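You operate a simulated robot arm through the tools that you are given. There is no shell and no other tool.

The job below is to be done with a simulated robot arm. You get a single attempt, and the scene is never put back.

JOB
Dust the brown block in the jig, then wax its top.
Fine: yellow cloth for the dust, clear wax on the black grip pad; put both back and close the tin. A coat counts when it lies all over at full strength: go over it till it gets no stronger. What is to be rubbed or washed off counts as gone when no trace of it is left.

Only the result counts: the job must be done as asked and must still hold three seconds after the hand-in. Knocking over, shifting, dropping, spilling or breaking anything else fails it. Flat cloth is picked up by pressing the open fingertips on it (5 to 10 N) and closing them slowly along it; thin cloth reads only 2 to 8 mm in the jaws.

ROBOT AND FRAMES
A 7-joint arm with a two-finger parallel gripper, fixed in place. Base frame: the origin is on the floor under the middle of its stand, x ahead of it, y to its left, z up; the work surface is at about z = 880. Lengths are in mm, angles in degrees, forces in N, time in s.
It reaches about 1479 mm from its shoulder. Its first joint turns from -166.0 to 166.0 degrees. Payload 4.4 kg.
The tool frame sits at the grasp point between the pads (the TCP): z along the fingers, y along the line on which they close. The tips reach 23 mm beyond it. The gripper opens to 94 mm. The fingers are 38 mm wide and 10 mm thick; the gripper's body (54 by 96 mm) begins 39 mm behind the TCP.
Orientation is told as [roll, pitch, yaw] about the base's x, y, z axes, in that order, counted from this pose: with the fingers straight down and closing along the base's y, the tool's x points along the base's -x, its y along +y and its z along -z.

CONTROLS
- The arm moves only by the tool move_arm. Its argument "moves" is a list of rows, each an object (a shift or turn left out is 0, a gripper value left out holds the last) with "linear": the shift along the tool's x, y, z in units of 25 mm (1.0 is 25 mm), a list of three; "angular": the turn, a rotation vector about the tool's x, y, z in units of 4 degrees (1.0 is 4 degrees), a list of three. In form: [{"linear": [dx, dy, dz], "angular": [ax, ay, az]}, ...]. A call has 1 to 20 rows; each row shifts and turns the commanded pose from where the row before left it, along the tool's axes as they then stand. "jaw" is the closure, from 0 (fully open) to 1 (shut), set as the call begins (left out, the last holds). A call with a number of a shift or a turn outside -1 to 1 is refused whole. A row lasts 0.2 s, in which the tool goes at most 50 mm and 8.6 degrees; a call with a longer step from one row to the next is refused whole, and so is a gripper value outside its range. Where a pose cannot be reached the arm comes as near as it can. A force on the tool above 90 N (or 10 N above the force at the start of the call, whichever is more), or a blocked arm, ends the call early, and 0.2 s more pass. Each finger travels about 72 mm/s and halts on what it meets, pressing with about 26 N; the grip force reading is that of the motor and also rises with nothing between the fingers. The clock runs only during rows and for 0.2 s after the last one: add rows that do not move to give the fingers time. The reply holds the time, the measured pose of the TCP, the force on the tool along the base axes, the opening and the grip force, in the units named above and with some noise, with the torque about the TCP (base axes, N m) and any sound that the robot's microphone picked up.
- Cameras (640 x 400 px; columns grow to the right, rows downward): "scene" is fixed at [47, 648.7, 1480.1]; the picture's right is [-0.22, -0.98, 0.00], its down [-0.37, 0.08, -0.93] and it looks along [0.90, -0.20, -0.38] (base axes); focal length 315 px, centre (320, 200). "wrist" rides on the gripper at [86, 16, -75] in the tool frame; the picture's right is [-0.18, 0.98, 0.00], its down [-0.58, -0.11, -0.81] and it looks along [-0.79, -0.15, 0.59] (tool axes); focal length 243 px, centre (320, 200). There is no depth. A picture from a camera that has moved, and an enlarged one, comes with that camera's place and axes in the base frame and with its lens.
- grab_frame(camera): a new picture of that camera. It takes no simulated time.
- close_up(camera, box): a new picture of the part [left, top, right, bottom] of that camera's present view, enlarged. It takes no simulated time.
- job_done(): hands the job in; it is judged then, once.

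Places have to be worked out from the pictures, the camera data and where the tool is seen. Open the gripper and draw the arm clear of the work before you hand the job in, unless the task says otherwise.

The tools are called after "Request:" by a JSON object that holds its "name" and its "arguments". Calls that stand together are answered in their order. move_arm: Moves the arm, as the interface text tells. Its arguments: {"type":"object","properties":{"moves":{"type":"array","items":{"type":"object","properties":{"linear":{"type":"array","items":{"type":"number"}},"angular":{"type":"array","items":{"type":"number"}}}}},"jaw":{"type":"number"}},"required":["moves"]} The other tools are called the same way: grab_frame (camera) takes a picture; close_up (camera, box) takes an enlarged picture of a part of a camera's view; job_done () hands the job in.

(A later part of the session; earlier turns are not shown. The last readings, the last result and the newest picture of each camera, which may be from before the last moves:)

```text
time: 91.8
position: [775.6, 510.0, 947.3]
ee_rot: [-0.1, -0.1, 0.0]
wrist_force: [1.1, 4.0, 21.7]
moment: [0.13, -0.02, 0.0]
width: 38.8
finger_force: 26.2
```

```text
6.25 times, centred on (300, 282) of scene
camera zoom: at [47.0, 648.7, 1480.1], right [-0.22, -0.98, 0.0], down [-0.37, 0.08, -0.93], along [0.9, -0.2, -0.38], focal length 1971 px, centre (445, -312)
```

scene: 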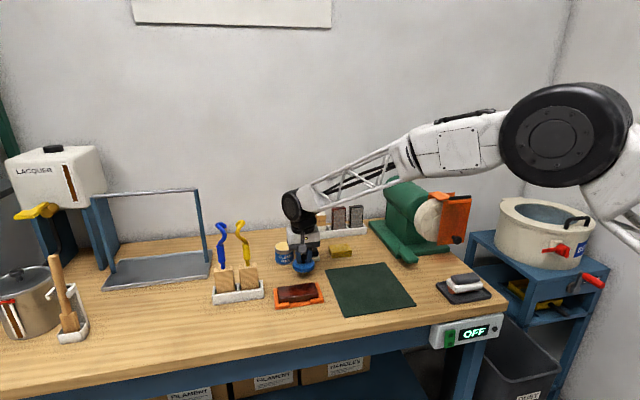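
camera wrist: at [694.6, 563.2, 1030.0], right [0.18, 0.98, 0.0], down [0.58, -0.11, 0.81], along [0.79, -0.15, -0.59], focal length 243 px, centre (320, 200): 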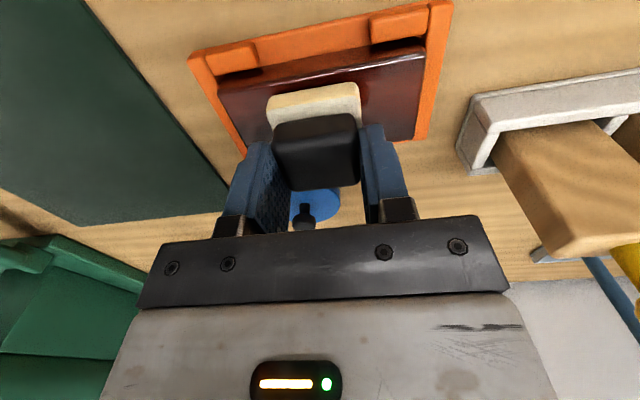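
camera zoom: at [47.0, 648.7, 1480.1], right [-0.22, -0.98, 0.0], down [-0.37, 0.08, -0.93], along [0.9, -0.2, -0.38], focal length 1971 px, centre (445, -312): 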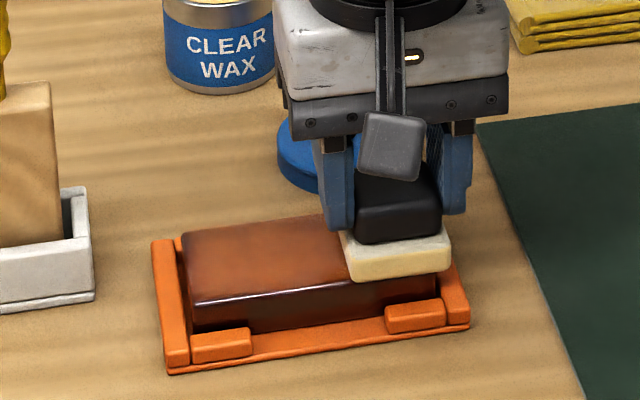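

The wax film shows as an amber sheen. Next comes the far lane, then repeat both.

Request:
{"name": "move_arm", "arguments": {"moves": [{"linear": [-0.25, 0, 0]}, {"linear": [-0.25, 0, 0]}, {"linear": [0, 0.4, 0]}, {"linear": [0, 0.4, 0]}, {"linear": [0, 0.4, 0]}, {"linear": [0, 0.4, 0]}, {"linear": [0, 0.4, 0]}, {"linear": [0, 0.4, 0]}, {"linear": [0, 0.4, 0]}, {"linear": [0, 0.2, 0]}, {"linear": [0, -0.4, 0]}, {"linear": [0, -0.4, 0]}, {"linear": [0, -0.4, 0]}, {"linear": [0, -0.4, 0]}, {"linear": [0, -0.4, 0]}, {"linear": [0, -0.4, 0]}, {"linear": [0, -0.4, 0]}, {"linear": [0, -0.2, 0]}, {"linear": [0, 0, 0]}]}}

Request:
{"name": "close_up", "arguments": {"camera": "scene", "box": [260, 250, 340, 314]}}

```text
time: 95.8
position: [785.9, 511.5, 946.0]
ee_rot: [-0.1, -0.1, -0.1]
wrist_force: [-0.9, 3.8, 23.0]
moment: [0.17, 0.09, 0.01]
width: 38.9
finger_force: 25.8
```

```text
6.25 times, centred on (300, 282) of scene
camera zoom: at [47.0, 648.7, 1480.1], right [-0.22, -0.98, 0.0], down [-0.37, 0.08, -0.93], along [0.9, -0.2, -0.38], focal length 1971 px, centre (445, -312)
```

zoom: 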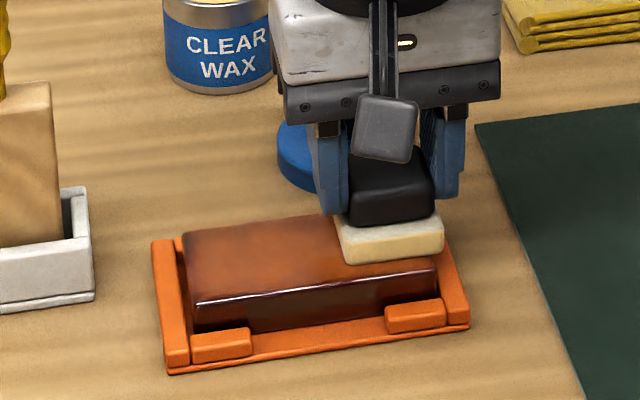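

Coverage is building. I'll run both lanes again, then lift to inspect.

Request:
{"name": "move_arm", "arguments": {"moves": [{"linear": [0, 0.4, 0]}, {"linear": [0, 0.4, 0]}, {"linear": [0, 0.4, 0]}, {"linear": [0, 0.4, 0]}, {"linear": [0, 0.4, 0]}, {"linear": [0, 0.4, 0]}, {"linear": [0, 0.4, 0]}, {"linear": [0, 0.2, 0]}, {"linear": [0.25, 0, 0]}, {"linear": [0.25, 0, 0]}, {"linear": [0, -0.4, 0]}, {"linear": [0, -0.4, 0]}, {"linear": [0, -0.4, 0]}, {"linear": [0, -0.4, 0]}, {"linear": [0, -0.4, 0]}, {"linear": [0, -0.4, 0]}, {"linear": [0, -0.4, 0]}, {"linear": [0, -0.2, 0]}, {"linear": [0, 0, 0]}]}}

Request:
{"name": "move_arm", "arguments": {"moves": [{"linear": [0, 0, -0.6]}, {"linear": [0, 0, -0.9]}, {"linear": [0, 0, -0.5]}, {"linear": [0, -1, 0]}, {"linear": [0, -1, 0]}, {"linear": [0, -1, 0]}, {"linear": [0, -1, 0]}, {"linear": [0, -1, 0]}, {"linear": [0, 0, 0]}]}}

Request:
{"name": "close_up", "arguments": {"camera": "scene", "box": [275, 280, 325, 308]}}

Request:
{"name": "grab_frame", "arguments": {"camera": "wrist"}}

Request:
{"name": "close_up", "arguments": {"camera": "scene", "box": [250, 220, 390, 310]}}

```text
time: 99.8
position: [773.6, 510.5, 946.7]
ee_rot: [0.0, -0.1, 0.1]
wrist_force: [1.4, 5.3, 28.2]
moment: [0.21, 0.03, 0.01]
width: 38.4
finger_force: 26.0
```

```text
time: 101.8
position: [773.5, 387.4, 996.3]
ee_rot: [0.0, -0.1, -0.1]
wrist_force: [0.0, -0.3, -0.9]
moment: [0.04, 0.01, 0.03]
width: 38.8
finger_force: 25.8
```

```text
12.80 times, centred on (300, 294) of scene
camera zoom: at [47.0, 648.7, 1480.1], right [-0.22, -0.98, 0.0], down [-0.37, 0.08, -0.93], along [0.9, -0.2, -0.38], focal length 4036 px, centre (576, -1003)
```

zoom: 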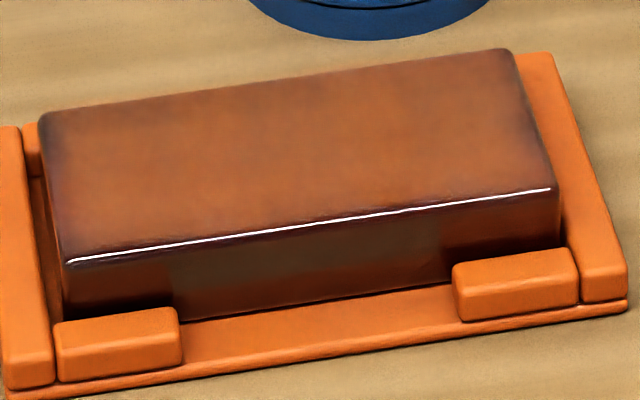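

```text
taken
camera wrist: at [688.4, 402.7, 1072.0], right [0.18, 0.98, 0.0], down [0.58, -0.11, 0.81], along [0.79, -0.15, -0.59], focal length 243 px, centre (320, 200)
```

wrist: 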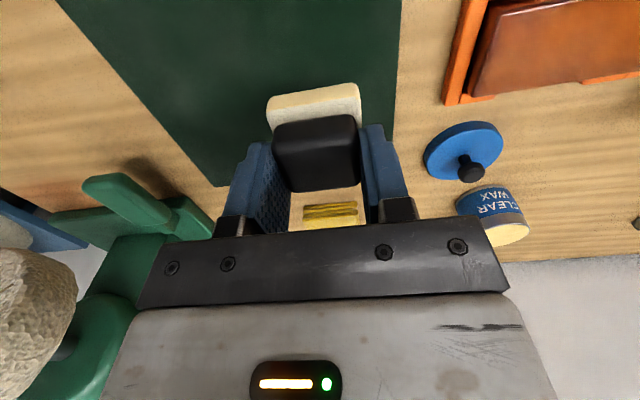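

```text
4.44 times, centred on (320, 265) of scene
camera zoom: at [47.0, 648.7, 1480.1], right [-0.22, -0.98, 0.0], down [-0.37, 0.08, -0.93], along [0.9, -0.2, -0.38], focal length 1401 px, centre (320, -89)
```

zoom: 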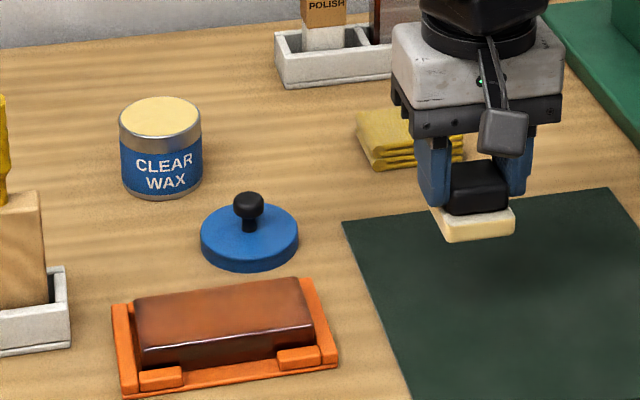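

The middle has a strong amber coat but the edges are weaker, and the pad's tint has faded. I'll reload the pad in the tin, then work the edges with wider overhang.

Request:
{"name": "move_arm", "arguments": {"moves": [{"linear": [-0.824, 0.716, 0]}, {"linear": [-0.824, 0.716, 0]}, {"linear": [-0.824, 0.716, 0]}, {"linear": [-0.824, 0.716, 0]}, {"linear": [-0.824, 0.716, 0]}, {"linear": [-0.824, 0.716, 0]}, {"linear": [-0.824, 0.716, 0]}, {"linear": [-0.824, 0.716, 0]}, {"linear": [-0.824, 0.716, 0]}, {"linear": [-0.824, 0.716, 0]}, {"linear": [0, 0, 0]}, {"linear": [0, 0, 0.4]}, {"linear": [0, 0, 0.3]}, {"linear": [0, 0, 0]}]}}

Request:
{"name": "close_up", "arguments": {"camera": "scene", "box": [265, 220, 315, 270]}}

```text
time: 104.8
position: [980.6, 566.2, 979.5]
ee_rot: [0.0, -0.1, 0.0]
wrist_force: [0.6, -0.2, 0.1]
moment: [0.0, 0.01, 0.01]
width: 38.6
finger_force: 26.2
```

```text
8.00 times, centred on (290, 245) of scene
camera zoom: at [47.0, 648.7, 1480.1], right [-0.22, -0.98, 0.0], down [-0.37, 0.08, -0.93], along [0.9, -0.2, -0.38], focal length 2523 px, centre (560, -160)
```

zoom: 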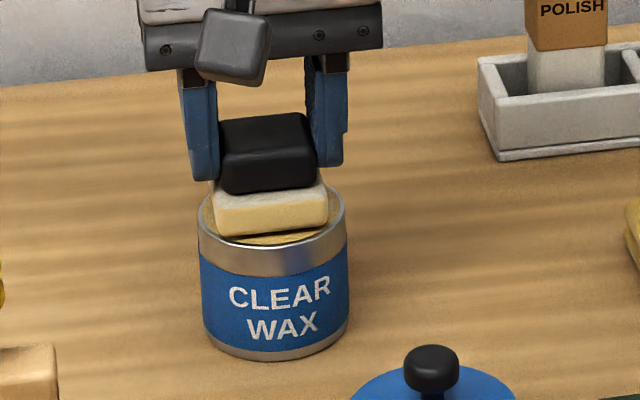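

Centred over the tin again, just above the wax. I'll lower to touch.

Request:
{"name": "move_arm", "arguments": {"moves": [{"linear": [0, 0, 0.06]}, {"linear": [0, 0, 0]}]}}

Request:
{"name": "move_arm", "arguments": {"moves": [{"linear": [0, 0, 0.04]}, {"linear": [0, 0, 0]}]}}

```text
time: 105.4
position: [980.3, 565.0, 978.3]
ee_rot: [0.0, 0.0, 0.1]
wrist_force: [0.6, 0.4, -1.3]
moment: [0.01, 0.02, -0.01]
width: 38.9
finger_force: 26.4
```

```text
time: 106.0
position: [980.5, 565.9, 977.8]
ee_rot: [-0.1, 0.0, 0.0]
wrist_force: [-0.1, 0.2, 2.2]
moment: [-0.03, 0.05, 0.02]
width: 38.5
finger_force: 25.9
```

Request:
{"name": "move_arm", "arguments": {"moves": [{"linear": [0, 0, 0.03]}, {"linear": [0, 0, 0]}, {"linear": [0, 0, 0]}, {"linear": [0, 0, 0]}]}}

Request:
{"name": "move_arm", "arguments": {"moves": [{"linear": [0, 0, -0.2]}, {"linear": [0, 0, -0.6]}, {"linear": [0, 0, -0.8]}, {"linear": [0, 0, 0]}]}}

Request:
{"name": "close_up", "arguments": {"camera": "scene", "box": [255, 200, 325, 270]}}

```text
time: 107.0
position: [980.1, 566.3, 977.8]
ee_rot: [0.1, 0.0, 0.0]
wrist_force: [1.3, -0.9, 9.5]
moment: [-0.06, 0.02, 0.03]
width: 38.8
finger_force: 25.9
```

```text
time: 108.0
position: [979.2, 564.6, 1015.3]
ee_rot: [0.0, -0.1, 0.1]
wrist_force: [-0.6, -0.1, 0.1]
moment: [0.01, 0.0, -0.01]
width: 38.8
finger_force: 25.8
```

```text
5.71 times, centred on (290, 235) of scene
camera zoom: at [47.0, 648.7, 1480.1], right [-0.22, -0.98, 0.0], down [-0.37, 0.08, -0.93], along [0.9, -0.2, -0.38], focal length 1802 px, centre (491, 0)
```

zoom: 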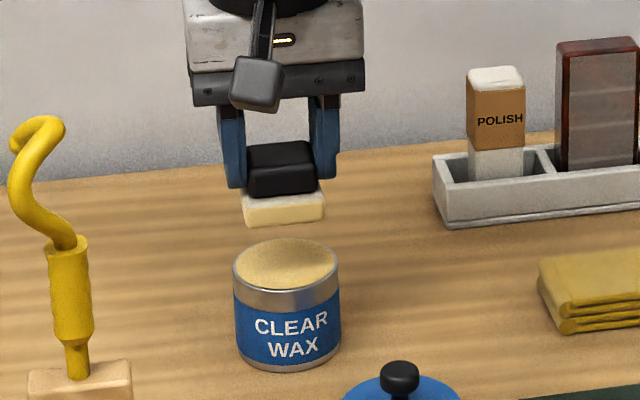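

Reloaded. Back to the block's middle, lowering to just above contact.

Request:
{"name": "move_arm", "arguments": {"moves": [{"linear": [0.9, -0.07, 0]}, {"linear": [0.9, -0.07, 0]}, {"linear": [0.9, -0.07, 0]}, {"linear": [0.9, -0.07, 0]}, {"linear": [0.9, -0.07, 0]}, {"linear": [0.9, -0.07, 0]}, {"linear": [0.9, -0.08, 0]}, {"linear": [0.9, -0.08, 0]}, {"linear": [0.8, -0.08, 0]}, {"linear": [0, 0, 0.7]}, {"linear": [0, 0, 0.7]}, {"linear": [0, 0, 0.7]}, {"linear": [0, 0, 0.4]}, {"linear": [0, 0, 0.2]}, {"linear": [0, 0, 0]}]}}

Request:
{"name": "move_arm", "arguments": {"moves": [{"linear": [0, 0, 0.04]}, {"linear": [0, 0, 0]}]}}

Request:
{"name": "move_arm", "arguments": {"moves": [{"linear": [0, 0, 0.03]}, {"linear": [0, 0, 0]}]}}

```text
time: 111.2
position: [781.4, 548.0, 947.1]
ee_rot: [0.0, 0.0, 0.0]
wrist_force: [1.0, 0.2, -0.2]
moment: [0.02, -0.03, 0.0]
width: 38.7
finger_force: 26.0
```

```text
time: 111.8
position: [780.5, 548.4, 947.4]
ee_rot: [0.0, -0.1, 0.0]
wrist_force: [0.5, 0.4, 2.8]
moment: [-0.03, 0.02, -0.03]
width: 38.6
finger_force: 26.6
```

```text
time: 112.4
position: [780.6, 548.1, 948.1]
ee_rot: [0.1, -0.1, 0.0]
wrist_force: [-2.0, 1.2, 10.6]
moment: [-0.01, 0.12, -0.02]
width: 38.8
finger_force: 26.7
```

About 10 N of contact. I'll trace around the whole top with wider overhang at every edge.

Request:
{"name": "move_arm", "arguments": {"moves": [{"linear": [0.24, 0, 0]}, {"linear": [0.24, 0, 0]}, {"linear": [0, 0.4, 0]}, {"linear": [0, 0.4, 0]}, {"linear": [0, 0.4, 0]}, {"linear": [0, 0.4, 0]}, {"linear": [0, 0.24, 0]}, {"linear": [-0.32, 0, 0]}, {"linear": [-0.32, 0, 0]}, {"linear": [-0.32, 0, 0]}, {"linear": [0, -0.409, 0]}, {"linear": [0, -0.409, 0]}, {"linear": [0, -0.409, 0]}, {"linear": [0, -0.409, 0]}, {"linear": [0, -0.409, 0]}, {"linear": [0, -0.409, 0]}, {"linear": [0, -0.409, 0]}, {"linear": [0, -0.409, 0]}, {"linear": [0, -0.408, 0]}, {"linear": [0, 0, 0]}]}}

Request:
{"name": "close_up", "arguments": {"camera": "scene", "box": [260, 250, 340, 314]}}

```text
time: 116.6
position: [792.9, 503.3, 947.0]
ee_rot: [0.0, 0.0, 0.0]
wrist_force: [-1.4, 3.0, 8.4]
moment: [0.16, 0.1, 0.0]
width: 38.8
finger_force: 25.9
```

```text
6.25 times, centred on (300, 282) of scene
camera zoom: at [47.0, 648.7, 1480.1], right [-0.22, -0.98, 0.0], down [-0.37, 0.08, -0.93], along [0.9, -0.2, -0.38], focal length 1971 px, centre (445, -312)
```

zoom: 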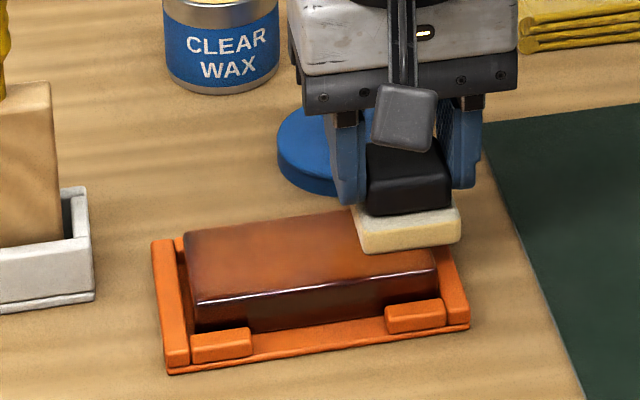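

Request:
{"name": "move_arm", "arguments": {"moves": [{"linear": [0.32, 0, 0.01]}, {"linear": [0.32, 0, 0]}, {"linear": [0.32, 0, 0]}, {"linear": [0, 0.409, 0]}, {"linear": [0, 0.409, 0]}, {"linear": [0, 0.409, 0]}, {"linear": [0, 0.409, 0]}, {"linear": [0, 0.409, 0]}, {"linear": [0, 0.409, 0]}, {"linear": [0, 0.409, 0]}, {"linear": [0, 0.409, 0]}, {"linear": [0, 0.408, 0]}, {"linear": [-0.32, 0, 0]}, {"linear": [-0.32, 0, 0]}, {"linear": [-0.32, 0, 0]}, {"linear": [0.24, 0, 0]}, {"linear": [0.24, 0, 0]}, {"linear": [0, 0, 0]}]}}

Request:
{"name": "close_up", "arguments": {"camera": "scene", "box": [260, 250, 340, 314]}}

```text
time: 120.4
position: [780.1, 594.7, 946.3]
ee_rot: [-0.1, -0.1, 0.0]
wrist_force: [5.5, -3.0, 21.1]
moment: [-0.24, -0.22, 0.02]
width: 38.7
finger_force: 26.6
```

```text
6.25 times, centred on (300, 282) of scene
camera zoom: at [47.0, 648.7, 1480.1], right [-0.22, -0.98, 0.0], down [-0.37, 0.08, -0.93], along [0.9, -0.2, -0.38], focal length 1971 px, centre (445, -312)
```

zoom: 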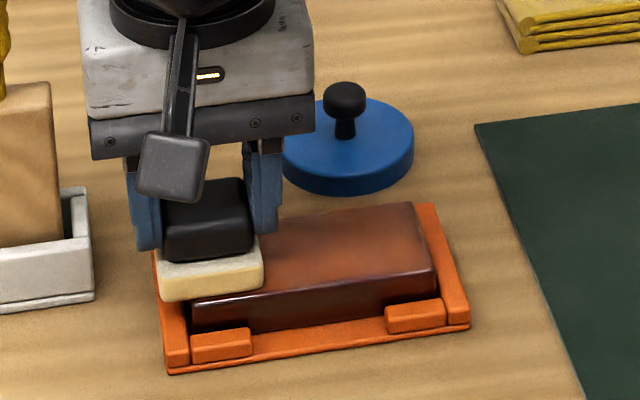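

Request:
{"name": "move_arm", "arguments": {"moves": [{"linear": [0, -0.409, 0]}, {"linear": [0, -0.409, 0]}, {"linear": [0, -0.409, 0]}, {"linear": [0, -0.409, 0]}, {"linear": [0, -0.409, 0]}, {"linear": [0, -0.409, 0]}, {"linear": [0, -0.409, 0]}, {"linear": [0, -0.409, 0]}, {"linear": [0, -0.408, 0]}, {"linear": [0.24, 0, 0]}, {"linear": [0.24, 0, 0]}, {"linear": [-0.32, 0, 0]}, {"linear": [-0.32, 0, 0]}, {"linear": [-0.32, 0, 0]}, {"linear": [0, 0, 0]}]}}

Request:
{"name": "move_arm", "arguments": {"moves": [{"linear": [0, 0, -0.6]}, {"linear": [0, 0, -0.9]}, {"linear": [0, 0, -0.5]}, {"linear": [0, -1, 0]}, {"linear": [0, -1, 0]}, {"linear": [0, -1, 0]}, {"linear": [0, -1, 0]}, {"linear": [0, -1, 0]}, {"linear": [0, 0, 0]}]}}

Request:
{"name": "close_up", "arguments": {"camera": "scene", "box": [275, 280, 325, 308]}}

Request:
{"name": "grab_frame", "arguments": {"camera": "wrist"}}

```text
time: 123.6
position: [792.6, 502.6, 948.0]
ee_rot: [0.0, 0.0, -0.1]
wrist_force: [-4.8, 1.3, 9.8]
moment: [0.08, 0.21, 0.05]
width: 38.8
finger_force: 26.0
```

```text
time: 125.6
position: [791.7, 378.0, 995.1]
ee_rot: [0.1, -0.1, 0.0]
wrist_force: [0.4, -0.3, -0.7]
moment: [-0.03, -0.01, 0.0]
width: 38.5
finger_force: 25.7
```

```text
12.80 times, centred on (300, 294) of scene
camera zoom: at [47.0, 648.7, 1480.1], right [-0.22, -0.98, 0.0], down [-0.37, 0.08, -0.93], along [0.9, -0.2, -0.38], focal length 4036 px, centre (576, -1003)
```

zoom: 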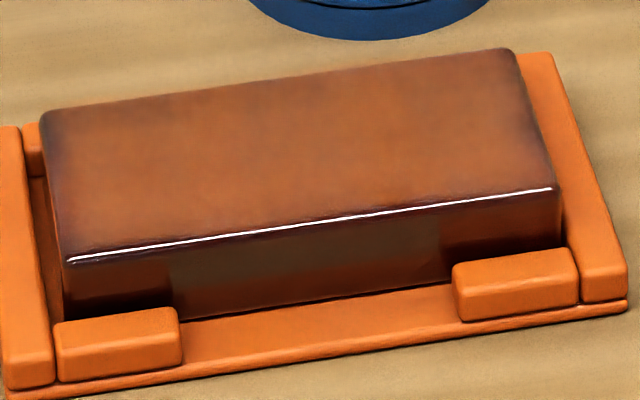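

```text
taken
camera wrist: at [706.5, 393.1, 1071.6], right [0.18, 0.98, 0.0], down [0.58, -0.11, 0.81], along [0.79, -0.15, -0.59], focal length 243 px, centre (320, 200)
```

wrist: 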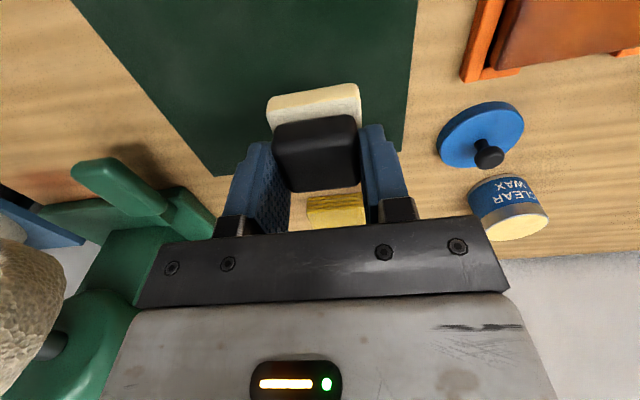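

I want a closer look at the edges of the coat. I'll move the hand so the wrist camera sees the block beside the pad.

Request:
{"name": "move_arm", "arguments": {"moves": [{"linear": [0.74, 0.41, -0.1]}, {"linear": [0.74, 0.41, -0.1]}, {"linear": [0.74, 0.41, 0]}, {"linear": [0.74, 0.41, 0]}, {"linear": [0.72, 0.42, 0]}, {"linear": [0, 0, 0]}]}}

Request:
{"name": "close_up", "arguments": {"camera": "wrist", "box": [395, 80, 575, 190]}}

Request:
{"name": "close_up", "arguments": {"camera": "scene", "box": [275, 284, 300, 304]}}

Request:
{"name": "close_up", "arguments": {"camera": "scene", "box": [300, 280, 325, 300]}}

```text
time: 127.0
position: [701.8, 429.2, 999.5]
ee_rot: [-0.1, -0.2, 0.0]
wrist_force: [0.7, -0.9, -0.5]
moment: [-0.02, 0.03, 0.01]
width: 38.4
finger_force: 25.8
```

```text
3.56 times, centred on (485, 135) of wrist
camera zoom: at [615.6, 444.1, 1075.4], right [0.18, 0.98, 0.0], down [0.58, -0.11, 0.81], along [0.79, -0.15, -0.59], focal length 863 px, centre (-267, 431)
```

zoom: 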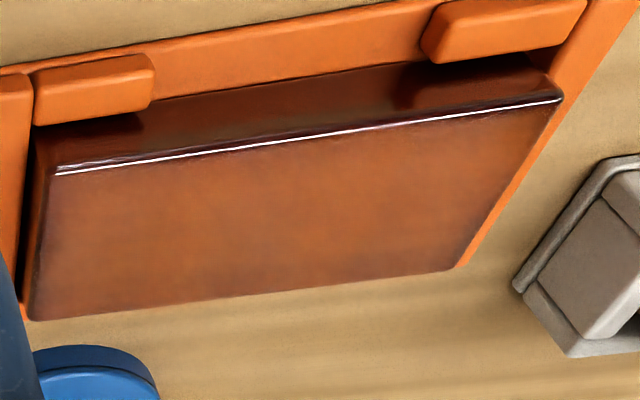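

```text
16.00 times, centred on (288, 294) of scene
camera zoom: at [47.0, 648.7, 1480.1], right [-0.22, -0.98, 0.0], down [-0.37, 0.08, -0.93], along [0.9, -0.2, -0.38], focal length 5045 px, centre (840, -1304)
```

zoom: 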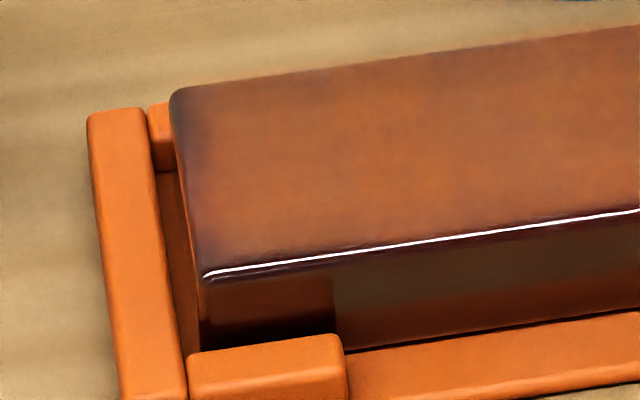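

```text
16.00 times, centred on (312, 290) of scene
camera zoom: at [47.0, 648.7, 1480.1], right [-0.22, -0.98, 0.0], down [-0.37, 0.08, -0.93], along [0.9, -0.2, -0.38], focal length 5045 px, centre (440, -1240)
```

zoom: 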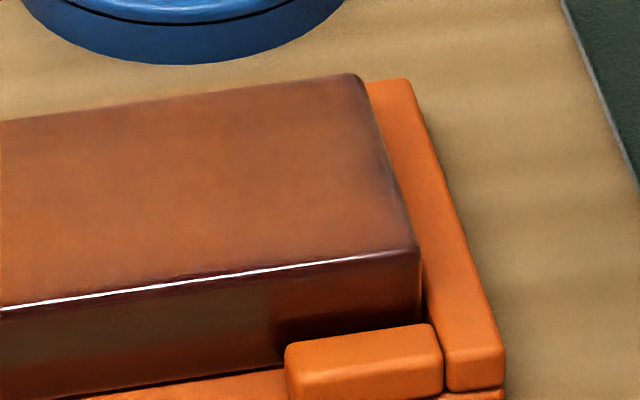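

The close views show a purple, under-coated fringe of about 5–7 mm at the left end, and a thinner one at the right end and edges. I'll reload and concentrate on the ends and edges.

Request:
{"name": "move_arm", "arguments": {"moves": [{"linear": [-0.9333, 0.4533, 0]}, {"linear": [-0.9333, 0.4533, 0]}, {"linear": [-0.9333, 0.4533, 0]}, {"linear": [-0.9333, 0.4533, 0]}, {"linear": [-0.9333, 0.4533, 0]}, {"linear": [-0.9333, 0.4533, 0]}, {"linear": [-0.9333, 0.4533, 0]}, {"linear": [-0.9333, 0.4533, 0]}, {"linear": [-0.9333, 0.4533, 0]}, {"linear": [-0.9333, 0.4533, 0]}, {"linear": [-0.9333, 0.4533, 0]}, {"linear": [-0.9333, 0.4533, 0]}, {"linear": [0, 0, 0]}, {"linear": [0, 0, 0.4]}, {"linear": [0, 0, 0.4]}, {"linear": [0, 0, 0.1]}, {"linear": [0, 0, 0]}]}}

Request:
{"name": "move_arm", "arguments": {"moves": [{"linear": [0, 0, 0.06]}, {"linear": [0, 0, 0]}]}}

Request:
{"name": "move_arm", "arguments": {"moves": [{"linear": [0, 0, 0.03]}, {"linear": [0, 0, 0]}, {"linear": [0, 0, 0]}]}}

```text
time: 130.6
position: [980.9, 564.0, 979.9]
ee_rot: [0.0, -0.1, 0.0]
wrist_force: [-0.4, 0.1, 0.5]
moment: [-0.02, 0.0, 0.0]
width: 38.8
finger_force: 26.3
```

```text
time: 131.2
position: [980.5, 565.1, 977.3]
ee_rot: [0.1, -0.1, 0.0]
wrist_force: [0.2, -0.2, 2.0]
moment: [-0.03, 0.02, 0.0]
width: 38.6
finger_force: 26.2
```

```text
time: 132.0
position: [981.3, 565.0, 977.8]
ee_rot: [0.0, -0.1, -0.1]
wrist_force: [1.3, 2.3, 10.6]
moment: [0.05, 0.01, 0.02]
width: 38.6
finger_force: 26.3
```

Request:
{"name": "move_arm", "arguments": {"moves": [{"linear": [0, 0, -0.2]}, {"linear": [0, 0, -0.6]}, {"linear": [0, 0, -0.8]}, {"linear": [0.9, -0.07, 0]}, {"linear": [0.9, -0.07, 0]}, {"linear": [0.9, -0.07, 0]}, {"linear": [0.9, -0.07, 0]}, {"linear": [0.9, -0.07, 0]}, {"linear": [0.9, -0.07, 0]}, {"linear": [0.9, -0.08, 0]}, {"linear": [0.9, -0.08, 0]}, {"linear": [0.8, -0.08, 0]}, {"linear": [0, 0, 0.7]}, {"linear": [0, 0, 0.7]}, {"linear": [0, 0, 0.7]}, {"linear": [0, 0, 0.4]}, {"linear": [0, 0, 0.22]}, {"linear": [0, 0, 0]}]}}

Request:
{"name": "move_arm", "arguments": {"moves": [{"linear": [0, 0, 0.04]}, {"linear": [0, 0, 0]}]}}

Request:
{"name": "move_arm", "arguments": {"moves": [{"linear": [0, 0, 0.04]}, {"linear": [0, 0, 0]}]}}

```text
time: 135.8
position: [780.9, 548.2, 948.0]
ee_rot: [0.0, -0.1, 0.0]
wrist_force: [0.3, 0.6, 0.2]
moment: [-0.01, 0.0, -0.01]
width: 38.9
finger_force: 25.9
```

```text
time: 136.4
position: [780.5, 547.8, 946.2]
ee_rot: [0.0, -0.1, 0.0]
wrist_force: [0.0, 0.3, 3.2]
moment: [0.01, 0.06, 0.0]
width: 38.8
finger_force: 26.1
```

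```text
time: 137.0
position: [779.9, 547.6, 948.0]
ee_rot: [0.0, -0.1, 0.0]
wrist_force: [-1.8, -1.0, 13.8]
moment: [-0.05, 0.11, -0.04]
width: 38.7
finger_force: 25.8
```

Good contact. Now to the left end, with repeated crosswise strokes there.

Request:
{"name": "move_arm", "arguments": {"moves": [{"linear": [0, 0.425, 0]}, {"linear": [0, 0.425, 0]}, {"linear": [0, 0.425, 0]}, {"linear": [0, 0.425, 0]}, {"linear": [0.28, 0, 0]}, {"linear": [0.28, 0, 0]}, {"linear": [-0.28, 0, 0]}, {"linear": [-0.28, 0, 0]}, {"linear": [-0.28, 0, 0]}, {"linear": [-0.28, 0, 0]}, {"linear": [0.28, 0, 0]}, {"linear": [0.28, 0, 0]}, {"linear": [0.28, 0, 0]}, {"linear": [0.28, 0, 0]}, {"linear": [0, 0.25, 0]}, {"linear": [-0.28, 0, 0]}, {"linear": [-0.28, 0, 0]}, {"linear": [-0.28, 0, 0]}, {"linear": [-0.28, 0, 0]}, {"linear": [0, 0, 0]}]}}

Request:
{"name": "close_up", "arguments": {"camera": "scene", "box": [260, 250, 340, 314]}}

```text
time: 141.2
position: [793.6, 597.4, 946.5]
ee_rot: [0.0, -0.1, 0.0]
wrist_force: [-4.0, 0.1, 15.6]
moment: [-0.1, 0.22, -0.03]
width: 38.7
finger_force: 26.4
```

```text
6.25 times, centred on (300, 282) of scene
camera zoom: at [47.0, 648.7, 1480.1], right [-0.22, -0.98, 0.0], down [-0.37, 0.08, -0.93], along [0.9, -0.2, -0.38], focal length 1971 px, centre (445, -312)
```

zoom: 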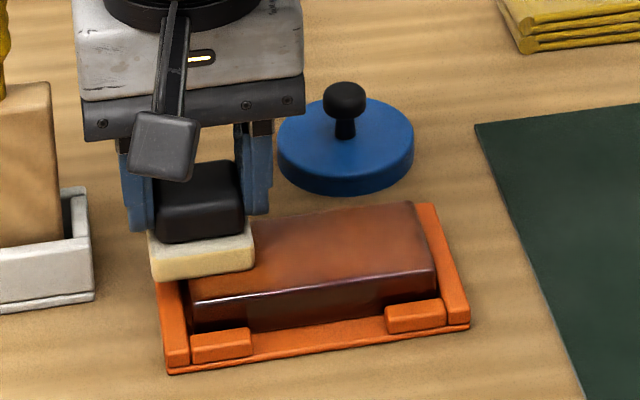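

Request:
{"name": "move_arm", "arguments": {"moves": [{"linear": [0, -0.43, 0]}, {"linear": [0, -0.43, 0]}, {"linear": [0, -0.43, 0]}, {"linear": [0, -0.43, 0]}, {"linear": [0, -0.43, 0]}, {"linear": [0, -0.43, 0]}, {"linear": [0, -0.43, 0]}, {"linear": [0, -0.43, 0]}, {"linear": [0, -0.43, 0]}, {"linear": [0.28, 0, 0]}, {"linear": [0.28, 0, 0]}, {"linear": [0.28, 0, 0]}, {"linear": [0.28, 0, 0]}, {"linear": [-0.28, 0.1, 0]}, {"linear": [-0.28, 0.1, 0]}, {"linear": [-0.28, 0, 0]}, {"linear": [-0.28, 0, 0]}, {"linear": [0, 0, 0]}]}}

Request:
{"name": "move_arm", "arguments": {"moves": [{"linear": [0.28, 0, 0]}, {"linear": [0.28, 0, 0]}, {"linear": [0.28, -0.1, 0]}, {"linear": [0.28, -0.1, 0]}, {"linear": [0, 0.43, 0]}, {"linear": [0, 0.43, 0]}, {"linear": [0, 0.43, 0]}, {"linear": [0, 0.43, 0]}, {"linear": [0, 0.43, 0]}, {"linear": [0, 0.43, 0]}, {"linear": [0, 0.43, 0]}, {"linear": [0, 0.43, 0]}, {"linear": [0, 0.43, 0]}, {"linear": [-0.28, 0, 0]}, {"linear": [-0.28, 0, 0]}, {"linear": [0, 0, 0]}]}}

```text
time: 145.0
position: [794.7, 504.0, 946.0]
ee_rot: [0.1, -0.1, 0.0]
wrist_force: [-3.4, 1.5, 11.9]
moment: [0.13, 0.22, 0.01]
width: 38.7
finger_force: 25.8
```

```text
time: 148.4
position: [779.8, 597.0, 947.6]
ee_rot: [0.0, -0.3, -0.1]
wrist_force: [-5.8, 4.2, 15.1]
moment: [0.03, 0.29, -0.04]
width: 38.7
finger_force: 25.5
```

Request:
{"name": "move_arm", "arguments": {"moves": [{"linear": [0, -0.43, 0]}, {"linear": [0, -0.43, 0]}, {"linear": [0, -0.43, 0]}, {"linear": [0, -0.43, 0]}, {"linear": [0, -0.43, 0]}, {"linear": [0, -0.43, 0]}, {"linear": [0, -0.43, 0]}, {"linear": [0, -0.43, 0]}, {"linear": [0, -0.43, 0]}, {"linear": [0, 0, 0]}]}}

Request:
{"name": "move_arm", "arguments": {"moves": [{"linear": [0, 0, -0.6]}, {"linear": [0, 0, -0.9]}, {"linear": [0, 0, -0.7]}, {"linear": [0.64, -0.57, 0]}, {"linear": [0.64, -0.57, 0]}, {"linear": [0.64, -0.57, 0]}, {"linear": [0.64, -0.57, 0]}, {"linear": [0.64, -0.57, 0]}, {"linear": [0, 0, 0]}]}}

Request:
{"name": "close_up", "arguments": {"camera": "scene", "box": [275, 280, 325, 308]}}

Request:
{"name": "close_up", "arguments": {"camera": "scene", "box": [275, 284, 300, 304]}}

Request:
{"name": "close_up", "arguments": {"camera": "wrist", "box": [395, 80, 575, 190]}}

```text
time: 150.6
position: [779.7, 499.3, 946.5]
ee_rot: [0.0, -0.1, 0.0]
wrist_force: [-0.2, 6.5, 18.9]
moment: [0.27, -0.01, 0.0]
width: 38.8
finger_force: 26.0
```

```text
time: 152.6
position: [698.4, 428.0, 1000.9]
ee_rot: [-0.1, -0.2, 0.0]
wrist_force: [-0.2, 0.0, 0.3]
moment: [-0.01, 0.02, 0.01]
width: 38.7
finger_force: 26.2
```

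```text
12.80 times, centred on (300, 294) of scene
camera zoom: at [47.0, 648.7, 1480.1], right [-0.22, -0.98, 0.0], down [-0.37, 0.08, -0.93], along [0.9, -0.2, -0.38], focal length 4036 px, centre (576, -1003)
```

zoom: 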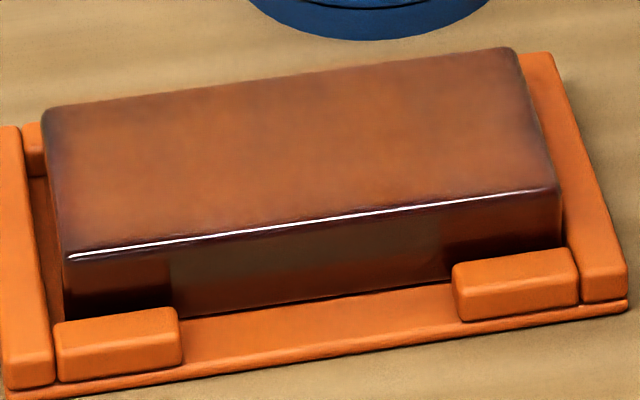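

```text
16.00 times, centred on (288, 294) of scene
camera zoom: at [47.0, 648.7, 1480.1], right [-0.22, -0.98, 0.0], down [-0.37, 0.08, -0.93], along [0.9, -0.2, -0.38], focal length 5045 px, centre (840, -1304)
```

zoom: 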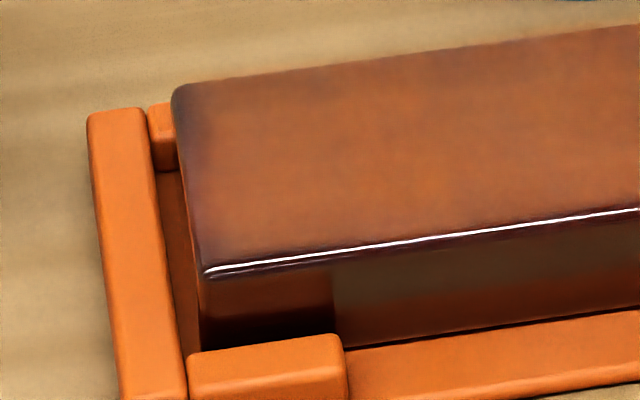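

```text
3.56 times, centred on (485, 135) of wrist
camera zoom: at [613.3, 442.9, 1077.3], right [0.18, 0.98, 0.0], down [0.58, -0.11, 0.81], along [0.79, -0.15, -0.59], focal length 863 px, centre (-267, 431)
```

zoom: 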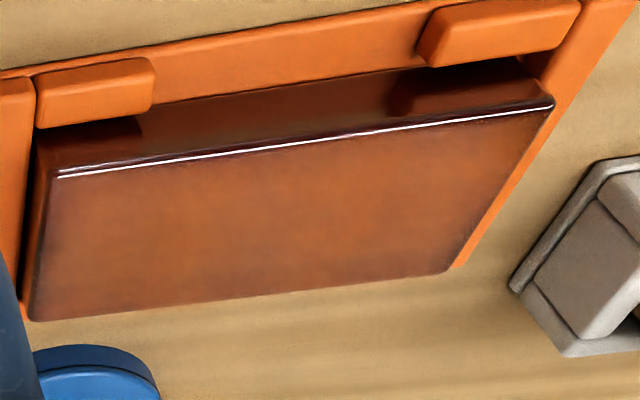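

The coat barely changed since the last round. I'll zoom harder on the fringe to tell an under-coated strip from the rounded edge.

Request:
{"name": "close_up", "arguments": {"camera": "scene", "box": [278, 286, 290, 300]}}

Request:
{"name": "close_up", "arguments": {"camera": "scene", "box": [310, 280, 322, 294]}}

Request:
{"name": "close_up", "arguments": {"camera": "wrist", "box": [500, 95, 560, 165]}}

Request:
{"name": "close_up", "arguments": {"camera": "wrist", "box": [398, 115, 458, 175]}}

```text
16.00 times, centred on (284, 293) of scene
camera zoom: at [47.0, 648.7, 1480.1], right [-0.22, -0.98, 0.0], down [-0.37, 0.08, -0.93], along [0.9, -0.2, -0.38], focal length 5045 px, centre (896, -1288)
```

zoom: 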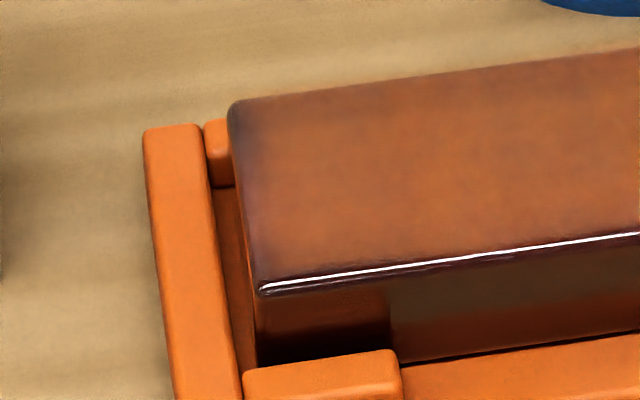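

```text
16.00 times, centred on (316, 287) of scene
camera zoom: at [47.0, 648.7, 1480.1], right [-0.22, -0.98, 0.0], down [-0.37, 0.08, -0.93], along [0.9, -0.2, -0.38], focal length 5045 px, centre (384, -1192)
```

zoom: 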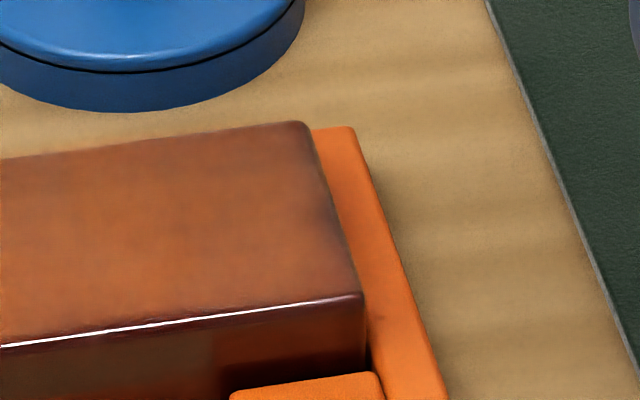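

```text
5.71 times, centred on (530, 130) of wrist
camera zoom: at [613.3, 442.9, 1077.3], right [0.18, 0.98, 0.0], down [0.58, -0.11, 0.81], along [0.79, -0.15, -0.59], focal length 1386 px, centre (-880, 600)
```

zoom: 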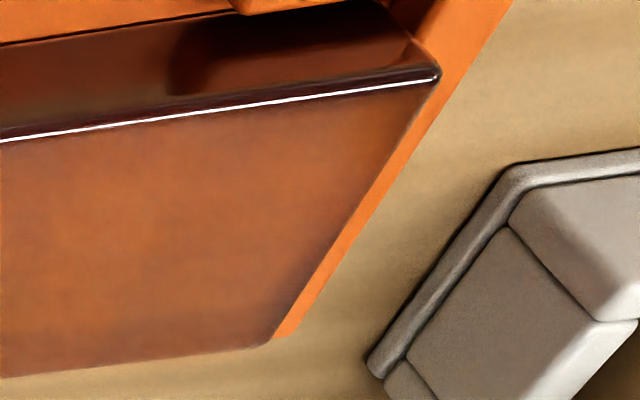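

```text
6.67 times, centred on (428, 145) of wrist
camera zoom: at [613.3, 442.9, 1077.3], right [0.18, 0.98, 0.0], down [0.58, -0.11, 0.81], along [0.79, -0.15, -0.59], focal length 1618 px, centre (-400, 567)
```

zoom: 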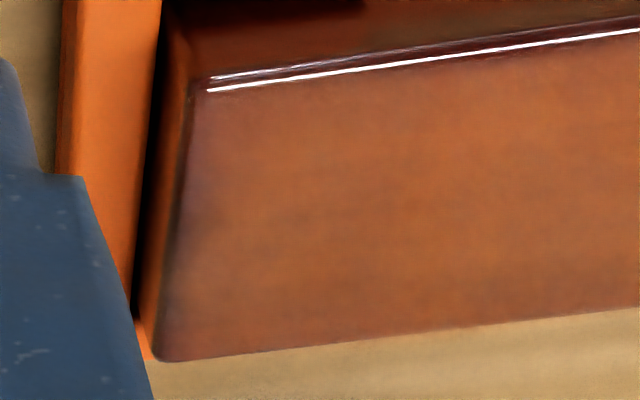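

Seen from the wrist camera, the high-y end is amber right up to its edge, so the purple fringe in the scene view looks like glancing reflection on the rounded rim. To be sure the coat is at full strength, I'll reload and do another complete round, then compare from this same pose.

Request:
{"name": "move_arm", "arguments": {"moves": [{"linear": [-0.9333, 0.4525, 0]}, {"linear": [-0.9333, 0.4525, 0]}, {"linear": [-0.9333, 0.4525, 0]}, {"linear": [-0.9333, 0.4525, 0]}, {"linear": [-0.9333, 0.4525, 0]}, {"linear": [-0.9333, 0.4525, 0]}, {"linear": [-0.9333, 0.4525, 0]}, {"linear": [-0.9333, 0.4525, 0]}, {"linear": [-0.9333, 0.4525, 0]}, {"linear": [-0.9333, 0.4525, 0]}, {"linear": [-0.9333, 0.4525, 0]}, {"linear": [-0.9333, 0.4525, 0]}, {"linear": [0, 0, 0]}, {"linear": [0, 0, 0.4]}, {"linear": [0, 0, 0.4]}, {"linear": [0, 0, 0.11]}, {"linear": [0, 0, 0]}]}}

Request:
{"name": "move_arm", "arguments": {"moves": [{"linear": [0, 0, 0.06]}, {"linear": [0, 0, 0]}]}}

Request:
{"name": "move_arm", "arguments": {"moves": [{"linear": [0, 0, 0.03]}, {"linear": [0, 0, 0]}, {"linear": [0, 0, 0]}]}}

```text
time: 156.2
position: [981.3, 564.4, 978.5]
ee_rot: [0.0, 0.0, 0.0]
wrist_force: [-0.2, -0.3, -0.7]
moment: [-0.02, -0.02, 0.0]
width: 38.7
finger_force: 25.9
```

```text
time: 156.8
position: [980.3, 565.6, 976.6]
ee_rot: [0.1, -0.1, 0.0]
wrist_force: [1.2, -1.5, 6.6]
moment: [-0.04, 0.0, 0.01]
width: 38.6
finger_force: 26.4
```

```text
time: 157.6
position: [979.6, 564.8, 978.0]
ee_rot: [0.1, 0.0, -0.1]
wrist_force: [1.5, -0.6, 14.0]
moment: [-0.04, -0.05, 0.0]
width: 38.8
finger_force: 25.9
```

Request:
{"name": "move_arm", "arguments": {"moves": [{"linear": [0, 0, -0.2]}, {"linear": [0, 0, -0.6]}, {"linear": [0, 0, -0.8]}, {"linear": [0.9, -0.07, 0]}, {"linear": [0.9, -0.07, 0]}, {"linear": [0.9, -0.07, 0]}, {"linear": [0.9, -0.07, 0]}, {"linear": [0.9, -0.07, 0]}, {"linear": [0.9, -0.07, 0]}, {"linear": [0.9, -0.08, 0]}, {"linear": [0.9, -0.08, 0]}, {"linear": [0.8, -0.08, 0]}, {"linear": [0, 0, 0.7]}, {"linear": [0, 0, 0.7]}, {"linear": [0, 0, 0.7]}, {"linear": [0, 0, 0.4]}, {"linear": [0, 0, 0.22]}, {"linear": [0, 0, 0]}]}}

Request:
{"name": "move_arm", "arguments": {"moves": [{"linear": [0, 0, 0.04]}, {"linear": [0, 0, 0.04]}, {"linear": [0, 0, 0]}]}}

```text
time: 161.4
position: [779.5, 546.7, 947.5]
ee_rot: [0.0, 0.0, 0.0]
wrist_force: [-0.2, 0.3, -0.5]
moment: [-0.02, 0.04, 0.03]
width: 38.3
finger_force: 25.6
```

```text
time: 162.2
position: [778.6, 546.5, 947.0]
ee_rot: [0.1, -0.2, 0.0]
wrist_force: [-2.3, -1.4, 17.9]
moment: [-0.05, 0.19, -0.02]
width: 38.6
finger_force: 26.3
```

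Request:
{"name": "move_arm", "arguments": {"moves": [{"linear": [0.26, 0, 0]}, {"linear": [0.26, 0, 0]}, {"linear": [0, 0.41, 0]}, {"linear": [0, 0.41, 0]}, {"linear": [0, 0.41, 0]}, {"linear": [0, 0.41, 0]}, {"linear": [0, 0.41, 0]}, {"linear": [-0.28, 0, 0]}, {"linear": [-0.28, 0, 0]}, {"linear": [-0.28, 0, 0]}, {"linear": [-0.28, 0, 0]}, {"linear": [0, -0.43, 0]}, {"linear": [0, -0.43, 0]}, {"linear": [0, -0.43, 0]}, {"linear": [0, -0.43, 0]}, {"linear": [0, -0.43, 0]}, {"linear": [0, -0.43, 0]}, {"linear": [0, -0.43, 0]}, {"linear": [0, -0.43, 0]}, {"linear": [0, -0.43, 0]}]}}

Request:
{"name": "move_arm", "arguments": {"moves": [{"linear": [0.28, 0, 0]}, {"linear": [0.28, 0, 0]}, {"linear": [0.28, 0, 0]}, {"linear": [0.28, 0, 0]}, {"linear": [0, 0.43, 0]}, {"linear": [0, 0.43, 0]}, {"linear": [0, 0.43, 0]}, {"linear": [0, 0.43, 0]}, {"linear": [0, 0.43, 0]}, {"linear": [0, 0.43, 0]}, {"linear": [0, 0.43, 0]}, {"linear": [0, 0.43, 0]}, {"linear": [0, 0.43, 0]}, {"linear": [-0.28, 0, 0]}, {"linear": [-0.28, 0, 0]}, {"linear": [0, 0, 0]}]}}

Request:
{"name": "move_arm", "arguments": {"moves": [{"linear": [0, -0.43, 0]}, {"linear": [0, -0.43, 0]}, {"linear": [0, -0.43, 0]}, {"linear": [0, -0.43, 0]}, {"linear": [0, -0.43, 0]}, {"linear": [0, -0.43, 0]}, {"linear": [0, -0.43, 0]}, {"linear": [0, -0.43, 0]}, {"linear": [0, -0.43, 0]}, {"linear": [0.16, 0.43, 0]}, {"linear": [0.16, 0.43, 0]}, {"linear": [0, 0.43, 0]}, {"linear": [0, 0.43, 0]}, {"linear": [0, 0.43, 0]}, {"linear": [0, 0.43, 0]}, {"linear": [0, 0.43, 0]}, {"linear": [0, 0.43, 0]}, {"linear": [0, 0.43, 0]}, {"linear": [0, 0, 0]}]}}

Request:
{"name": "move_arm", "arguments": {"moves": [{"linear": [-0.3, 0, 0]}, {"linear": [-0.3, 0, 0]}, {"linear": [0, -0.43, 0]}, {"linear": [0, -0.43, 0]}, {"linear": [0, -0.43, 0]}, {"linear": [0, -0.43, 0]}, {"linear": [0, -0.43, 0]}, {"linear": [0, -0.43, 0]}, {"linear": [0, -0.43, 0]}, {"linear": [0, -0.43, 0]}, {"linear": [0, -0.43, 0]}, {"linear": [0.14, 0, 0]}, {"linear": [0.14, 0, 0]}, {"linear": [0, 0, 0]}]}}

```text
time: 166.4
position: [793.7, 502.0, 947.8]
ee_rot: [0.0, -0.1, 0.0]
wrist_force: [0.6, 5.0, 11.1]
moment: [0.26, 0.07, -0.03]
width: 38.6
finger_force: 26.4
```

```text
time: 169.8
position: [780.9, 597.5, 946.7]
ee_rot: [0.0, -0.2, 0.0]
wrist_force: [-5.1, 3.7, 14.9]
moment: [0.07, 0.23, -0.01]
width: 38.6
finger_force: 25.8
```

```text
time: 173.8
position: [773.4, 600.1, 947.7]
ee_rot: [0.0, -0.2, 0.0]
wrist_force: [-0.6, -3.4, 15.4]
moment: [-0.27, 0.02, -0.03]
width: 38.6
finger_force: 26.1
```

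```text
time: 176.8
position: [780.5, 502.3, 946.1]
ee_rot: [0.0, -0.1, 0.0]
wrist_force: [3.5, -2.8, 16.4]
moment: [0.0, -0.12, -0.06]
width: 39.0
finger_force: 26.1
```

Full round done with steady contact. I'll lift and return to the same inspection pose to compare.

Request:
{"name": "move_arm", "arguments": {"moves": [{"linear": [0, 0, -0.6]}, {"linear": [0, 0, -0.9]}, {"linear": [0, 0, -0.7]}, {"linear": [0.64, -0.58, 0]}, {"linear": [0.64, -0.58, 0]}, {"linear": [0.64, -0.58, 0]}, {"linear": [0.64, -0.58, 0]}, {"linear": [0.64, -0.58, 0]}, {"linear": [0, 0, 0]}]}}

Request:
{"name": "close_up", "arguments": {"camera": "scene", "box": [275, 280, 325, 308]}}

Request:
{"name": "close_up", "arguments": {"camera": "wrist", "box": [395, 80, 575, 190]}}

Request:
{"name": "close_up", "arguments": {"camera": "wrist", "box": [398, 115, 458, 175]}}

Request:
{"name": "close_up", "arguments": {"camera": "scene", "box": [278, 286, 290, 300]}}

```text
time: 178.8
position: [701.4, 429.6, 1001.9]
ee_rot: [0.1, 0.0, 0.1]
wrist_force: [0.6, 0.9, -0.1]
moment: [0.01, -0.02, -0.03]
width: 38.9
finger_force: 26.2
```

```text
12.80 times, centred on (300, 294) of scene
camera zoom: at [47.0, 648.7, 1480.1], right [-0.22, -0.98, 0.0], down [-0.37, 0.08, -0.93], along [0.9, -0.2, -0.38], focal length 4036 px, centre (576, -1003)
```

zoom: 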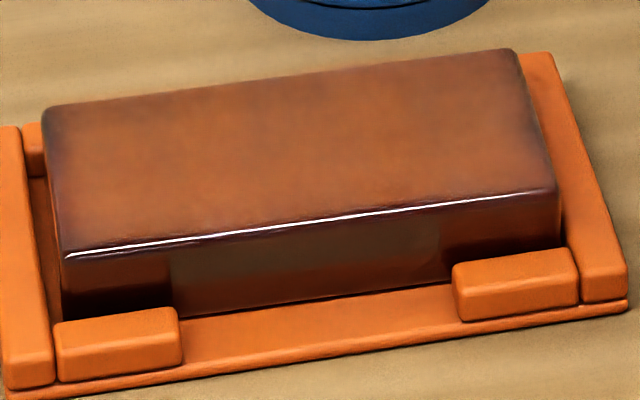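

```text
3.56 times, centred on (485, 135) of wrist
camera zoom: at [614.9, 445.5, 1077.5], right [0.18, 0.98, 0.0], down [0.58, -0.11, 0.81], along [0.79, -0.15, -0.59], focal length 863 px, centre (-267, 431)
```

zoom: 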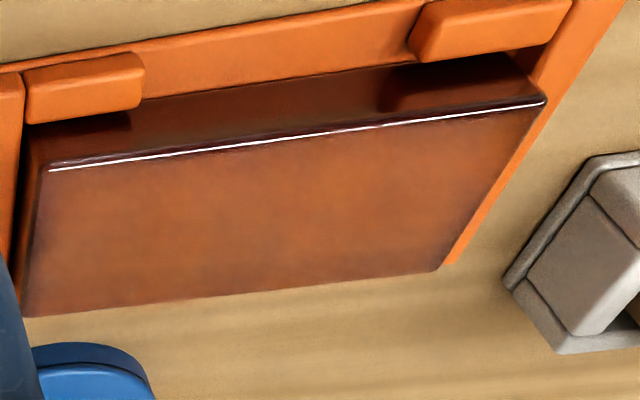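

```text
6.67 times, centred on (428, 145) of wrist
camera zoom: at [614.9, 445.5, 1077.5], right [0.18, 0.98, 0.0], down [0.58, -0.11, 0.81], along [0.79, -0.15, -0.59], focal length 1618 px, centre (-400, 567)
```

zoom: 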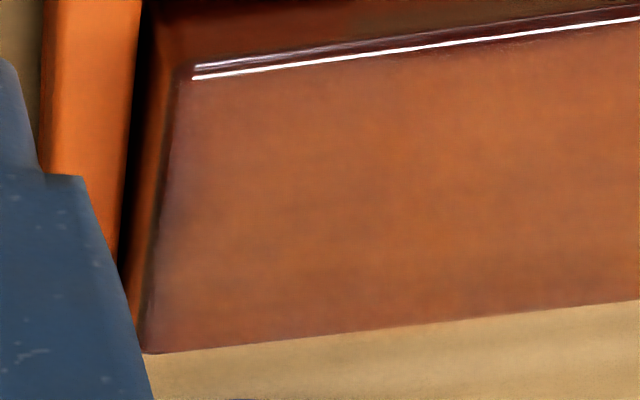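

```text
16.00 times, centred on (284, 293) of scene
camera zoom: at [47.0, 648.7, 1480.1], right [-0.22, -0.98, 0.0], down [-0.37, 0.08, -0.93], along [0.9, -0.2, -0.38], focal length 5045 px, centre (896, -1288)
```

zoom: 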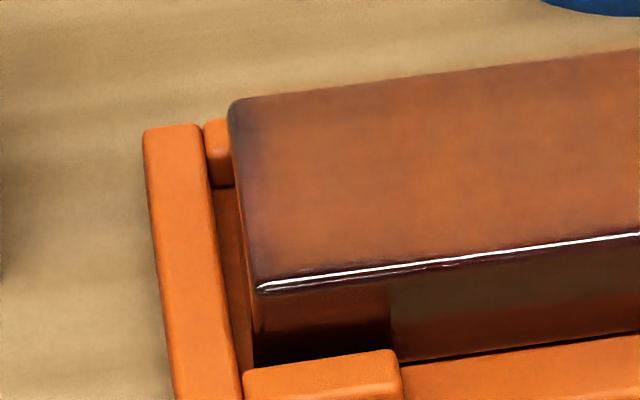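

Nothing changed since the previous round: same tone, same mottling, same rim, so the coat is at full strength. I'll return the pad to its place at about (972, 470).

Request:
{"name": "move_arm", "arguments": {"moves": [{"linear": [-0.985, 0.147, 0]}, {"linear": [-0.985, 0.147, 0]}, {"linear": [-0.985, 0.147, 0]}, {"linear": [-0.985, 0.147, 0]}, {"linear": [-0.985, 0.147, 0]}, {"linear": [-0.985, 0.147, 0]}, {"linear": [-0.985, 0.147, 0]}, {"linear": [-0.985, 0.147, 0]}, {"linear": [-0.985, 0.147, 0]}, {"linear": [-0.985, 0.147, 0]}, {"linear": [-0.985, 0.147, 0]}, {"linear": [0, 0, 0]}, {"linear": [0, 0, 0.8]}, {"linear": [0, 0, 0.8]}, {"linear": [0, 0, 0.6]}, {"linear": [0, 0, 0]}]}}

Request:
{"name": "close_up", "arguments": {"camera": "scene", "box": [280, 210, 350, 270]}}

Request:
{"name": "grab_frame", "arguments": {"camera": "wrist"}}

```text
time: 182.2
position: [971.1, 469.1, 948.2]
ee_rot: [0.0, -0.2, 0.0]
wrist_force: [0.3, 0.6, 0.2]
moment: [0.02, -0.03, 0.01]
width: 39.0
finger_force: 25.9
```

```text
6.67 times, centred on (315, 240) of scene
camera zoom: at [47.0, 648.7, 1480.1], right [-0.22, -0.98, 0.0], down [-0.37, 0.08, -0.93], along [0.9, -0.2, -0.38], focal length 2102 px, centre (353, -67)
```

zoom: 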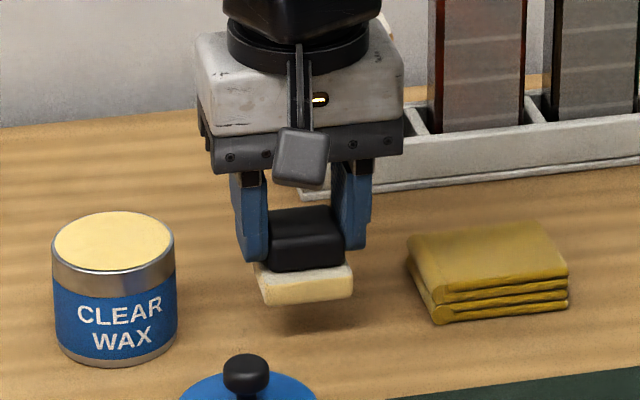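

```text
taken
camera wrist: at [885.0, 485.0, 1023.1], right [0.18, 0.98, 0.0], down [0.58, -0.11, 0.81], along [0.79, -0.15, -0.59], focal length 243 px, centre (320, 200)
```

wrist: 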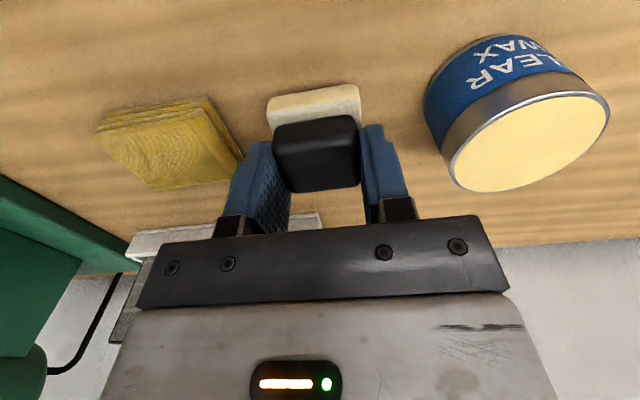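

Request:
{"name": "move_arm", "arguments": {"moves": [{"linear": [-0.04, 0.03, 0.4]}, {"linear": [0, 0, 0.4]}, {"linear": [0, 0, 0.1]}, {"linear": [0, 0, 0]}]}}

Request:
{"name": "move_arm", "arguments": {"moves": [{"linear": [0, 0, 0.06]}, {"linear": [0, 0, 0]}]}}

Request:
{"name": "move_arm", "arguments": {"moves": [{"linear": [0, 0, 0.04]}, {"linear": [0, 0, 0]}]}}

```text
time: 183.2
position: [972.8, 471.3, 923.1]
ee_rot: [0.0, -0.1, 0.0]
wrist_force: [-0.1, 0.5, 0.0]
moment: [0.03, 0.02, 0.03]
width: 38.6
finger_force: 26.0
```

```text
time: 183.8
position: [972.2, 471.2, 923.4]
ee_rot: [-0.1, -0.2, -0.1]
wrist_force: [-0.7, 0.1, 0.0]
moment: [-0.01, -0.01, 0.02]
width: 38.7
finger_force: 26.1
```

```text
time: 184.4
position: [972.0, 470.4, 921.8]
ee_rot: [0.0, -0.1, 0.0]
wrist_force: [0.5, 0.2, 1.8]
moment: [0.01, 0.01, -0.04]
width: 38.4
finger_force: 26.4
```

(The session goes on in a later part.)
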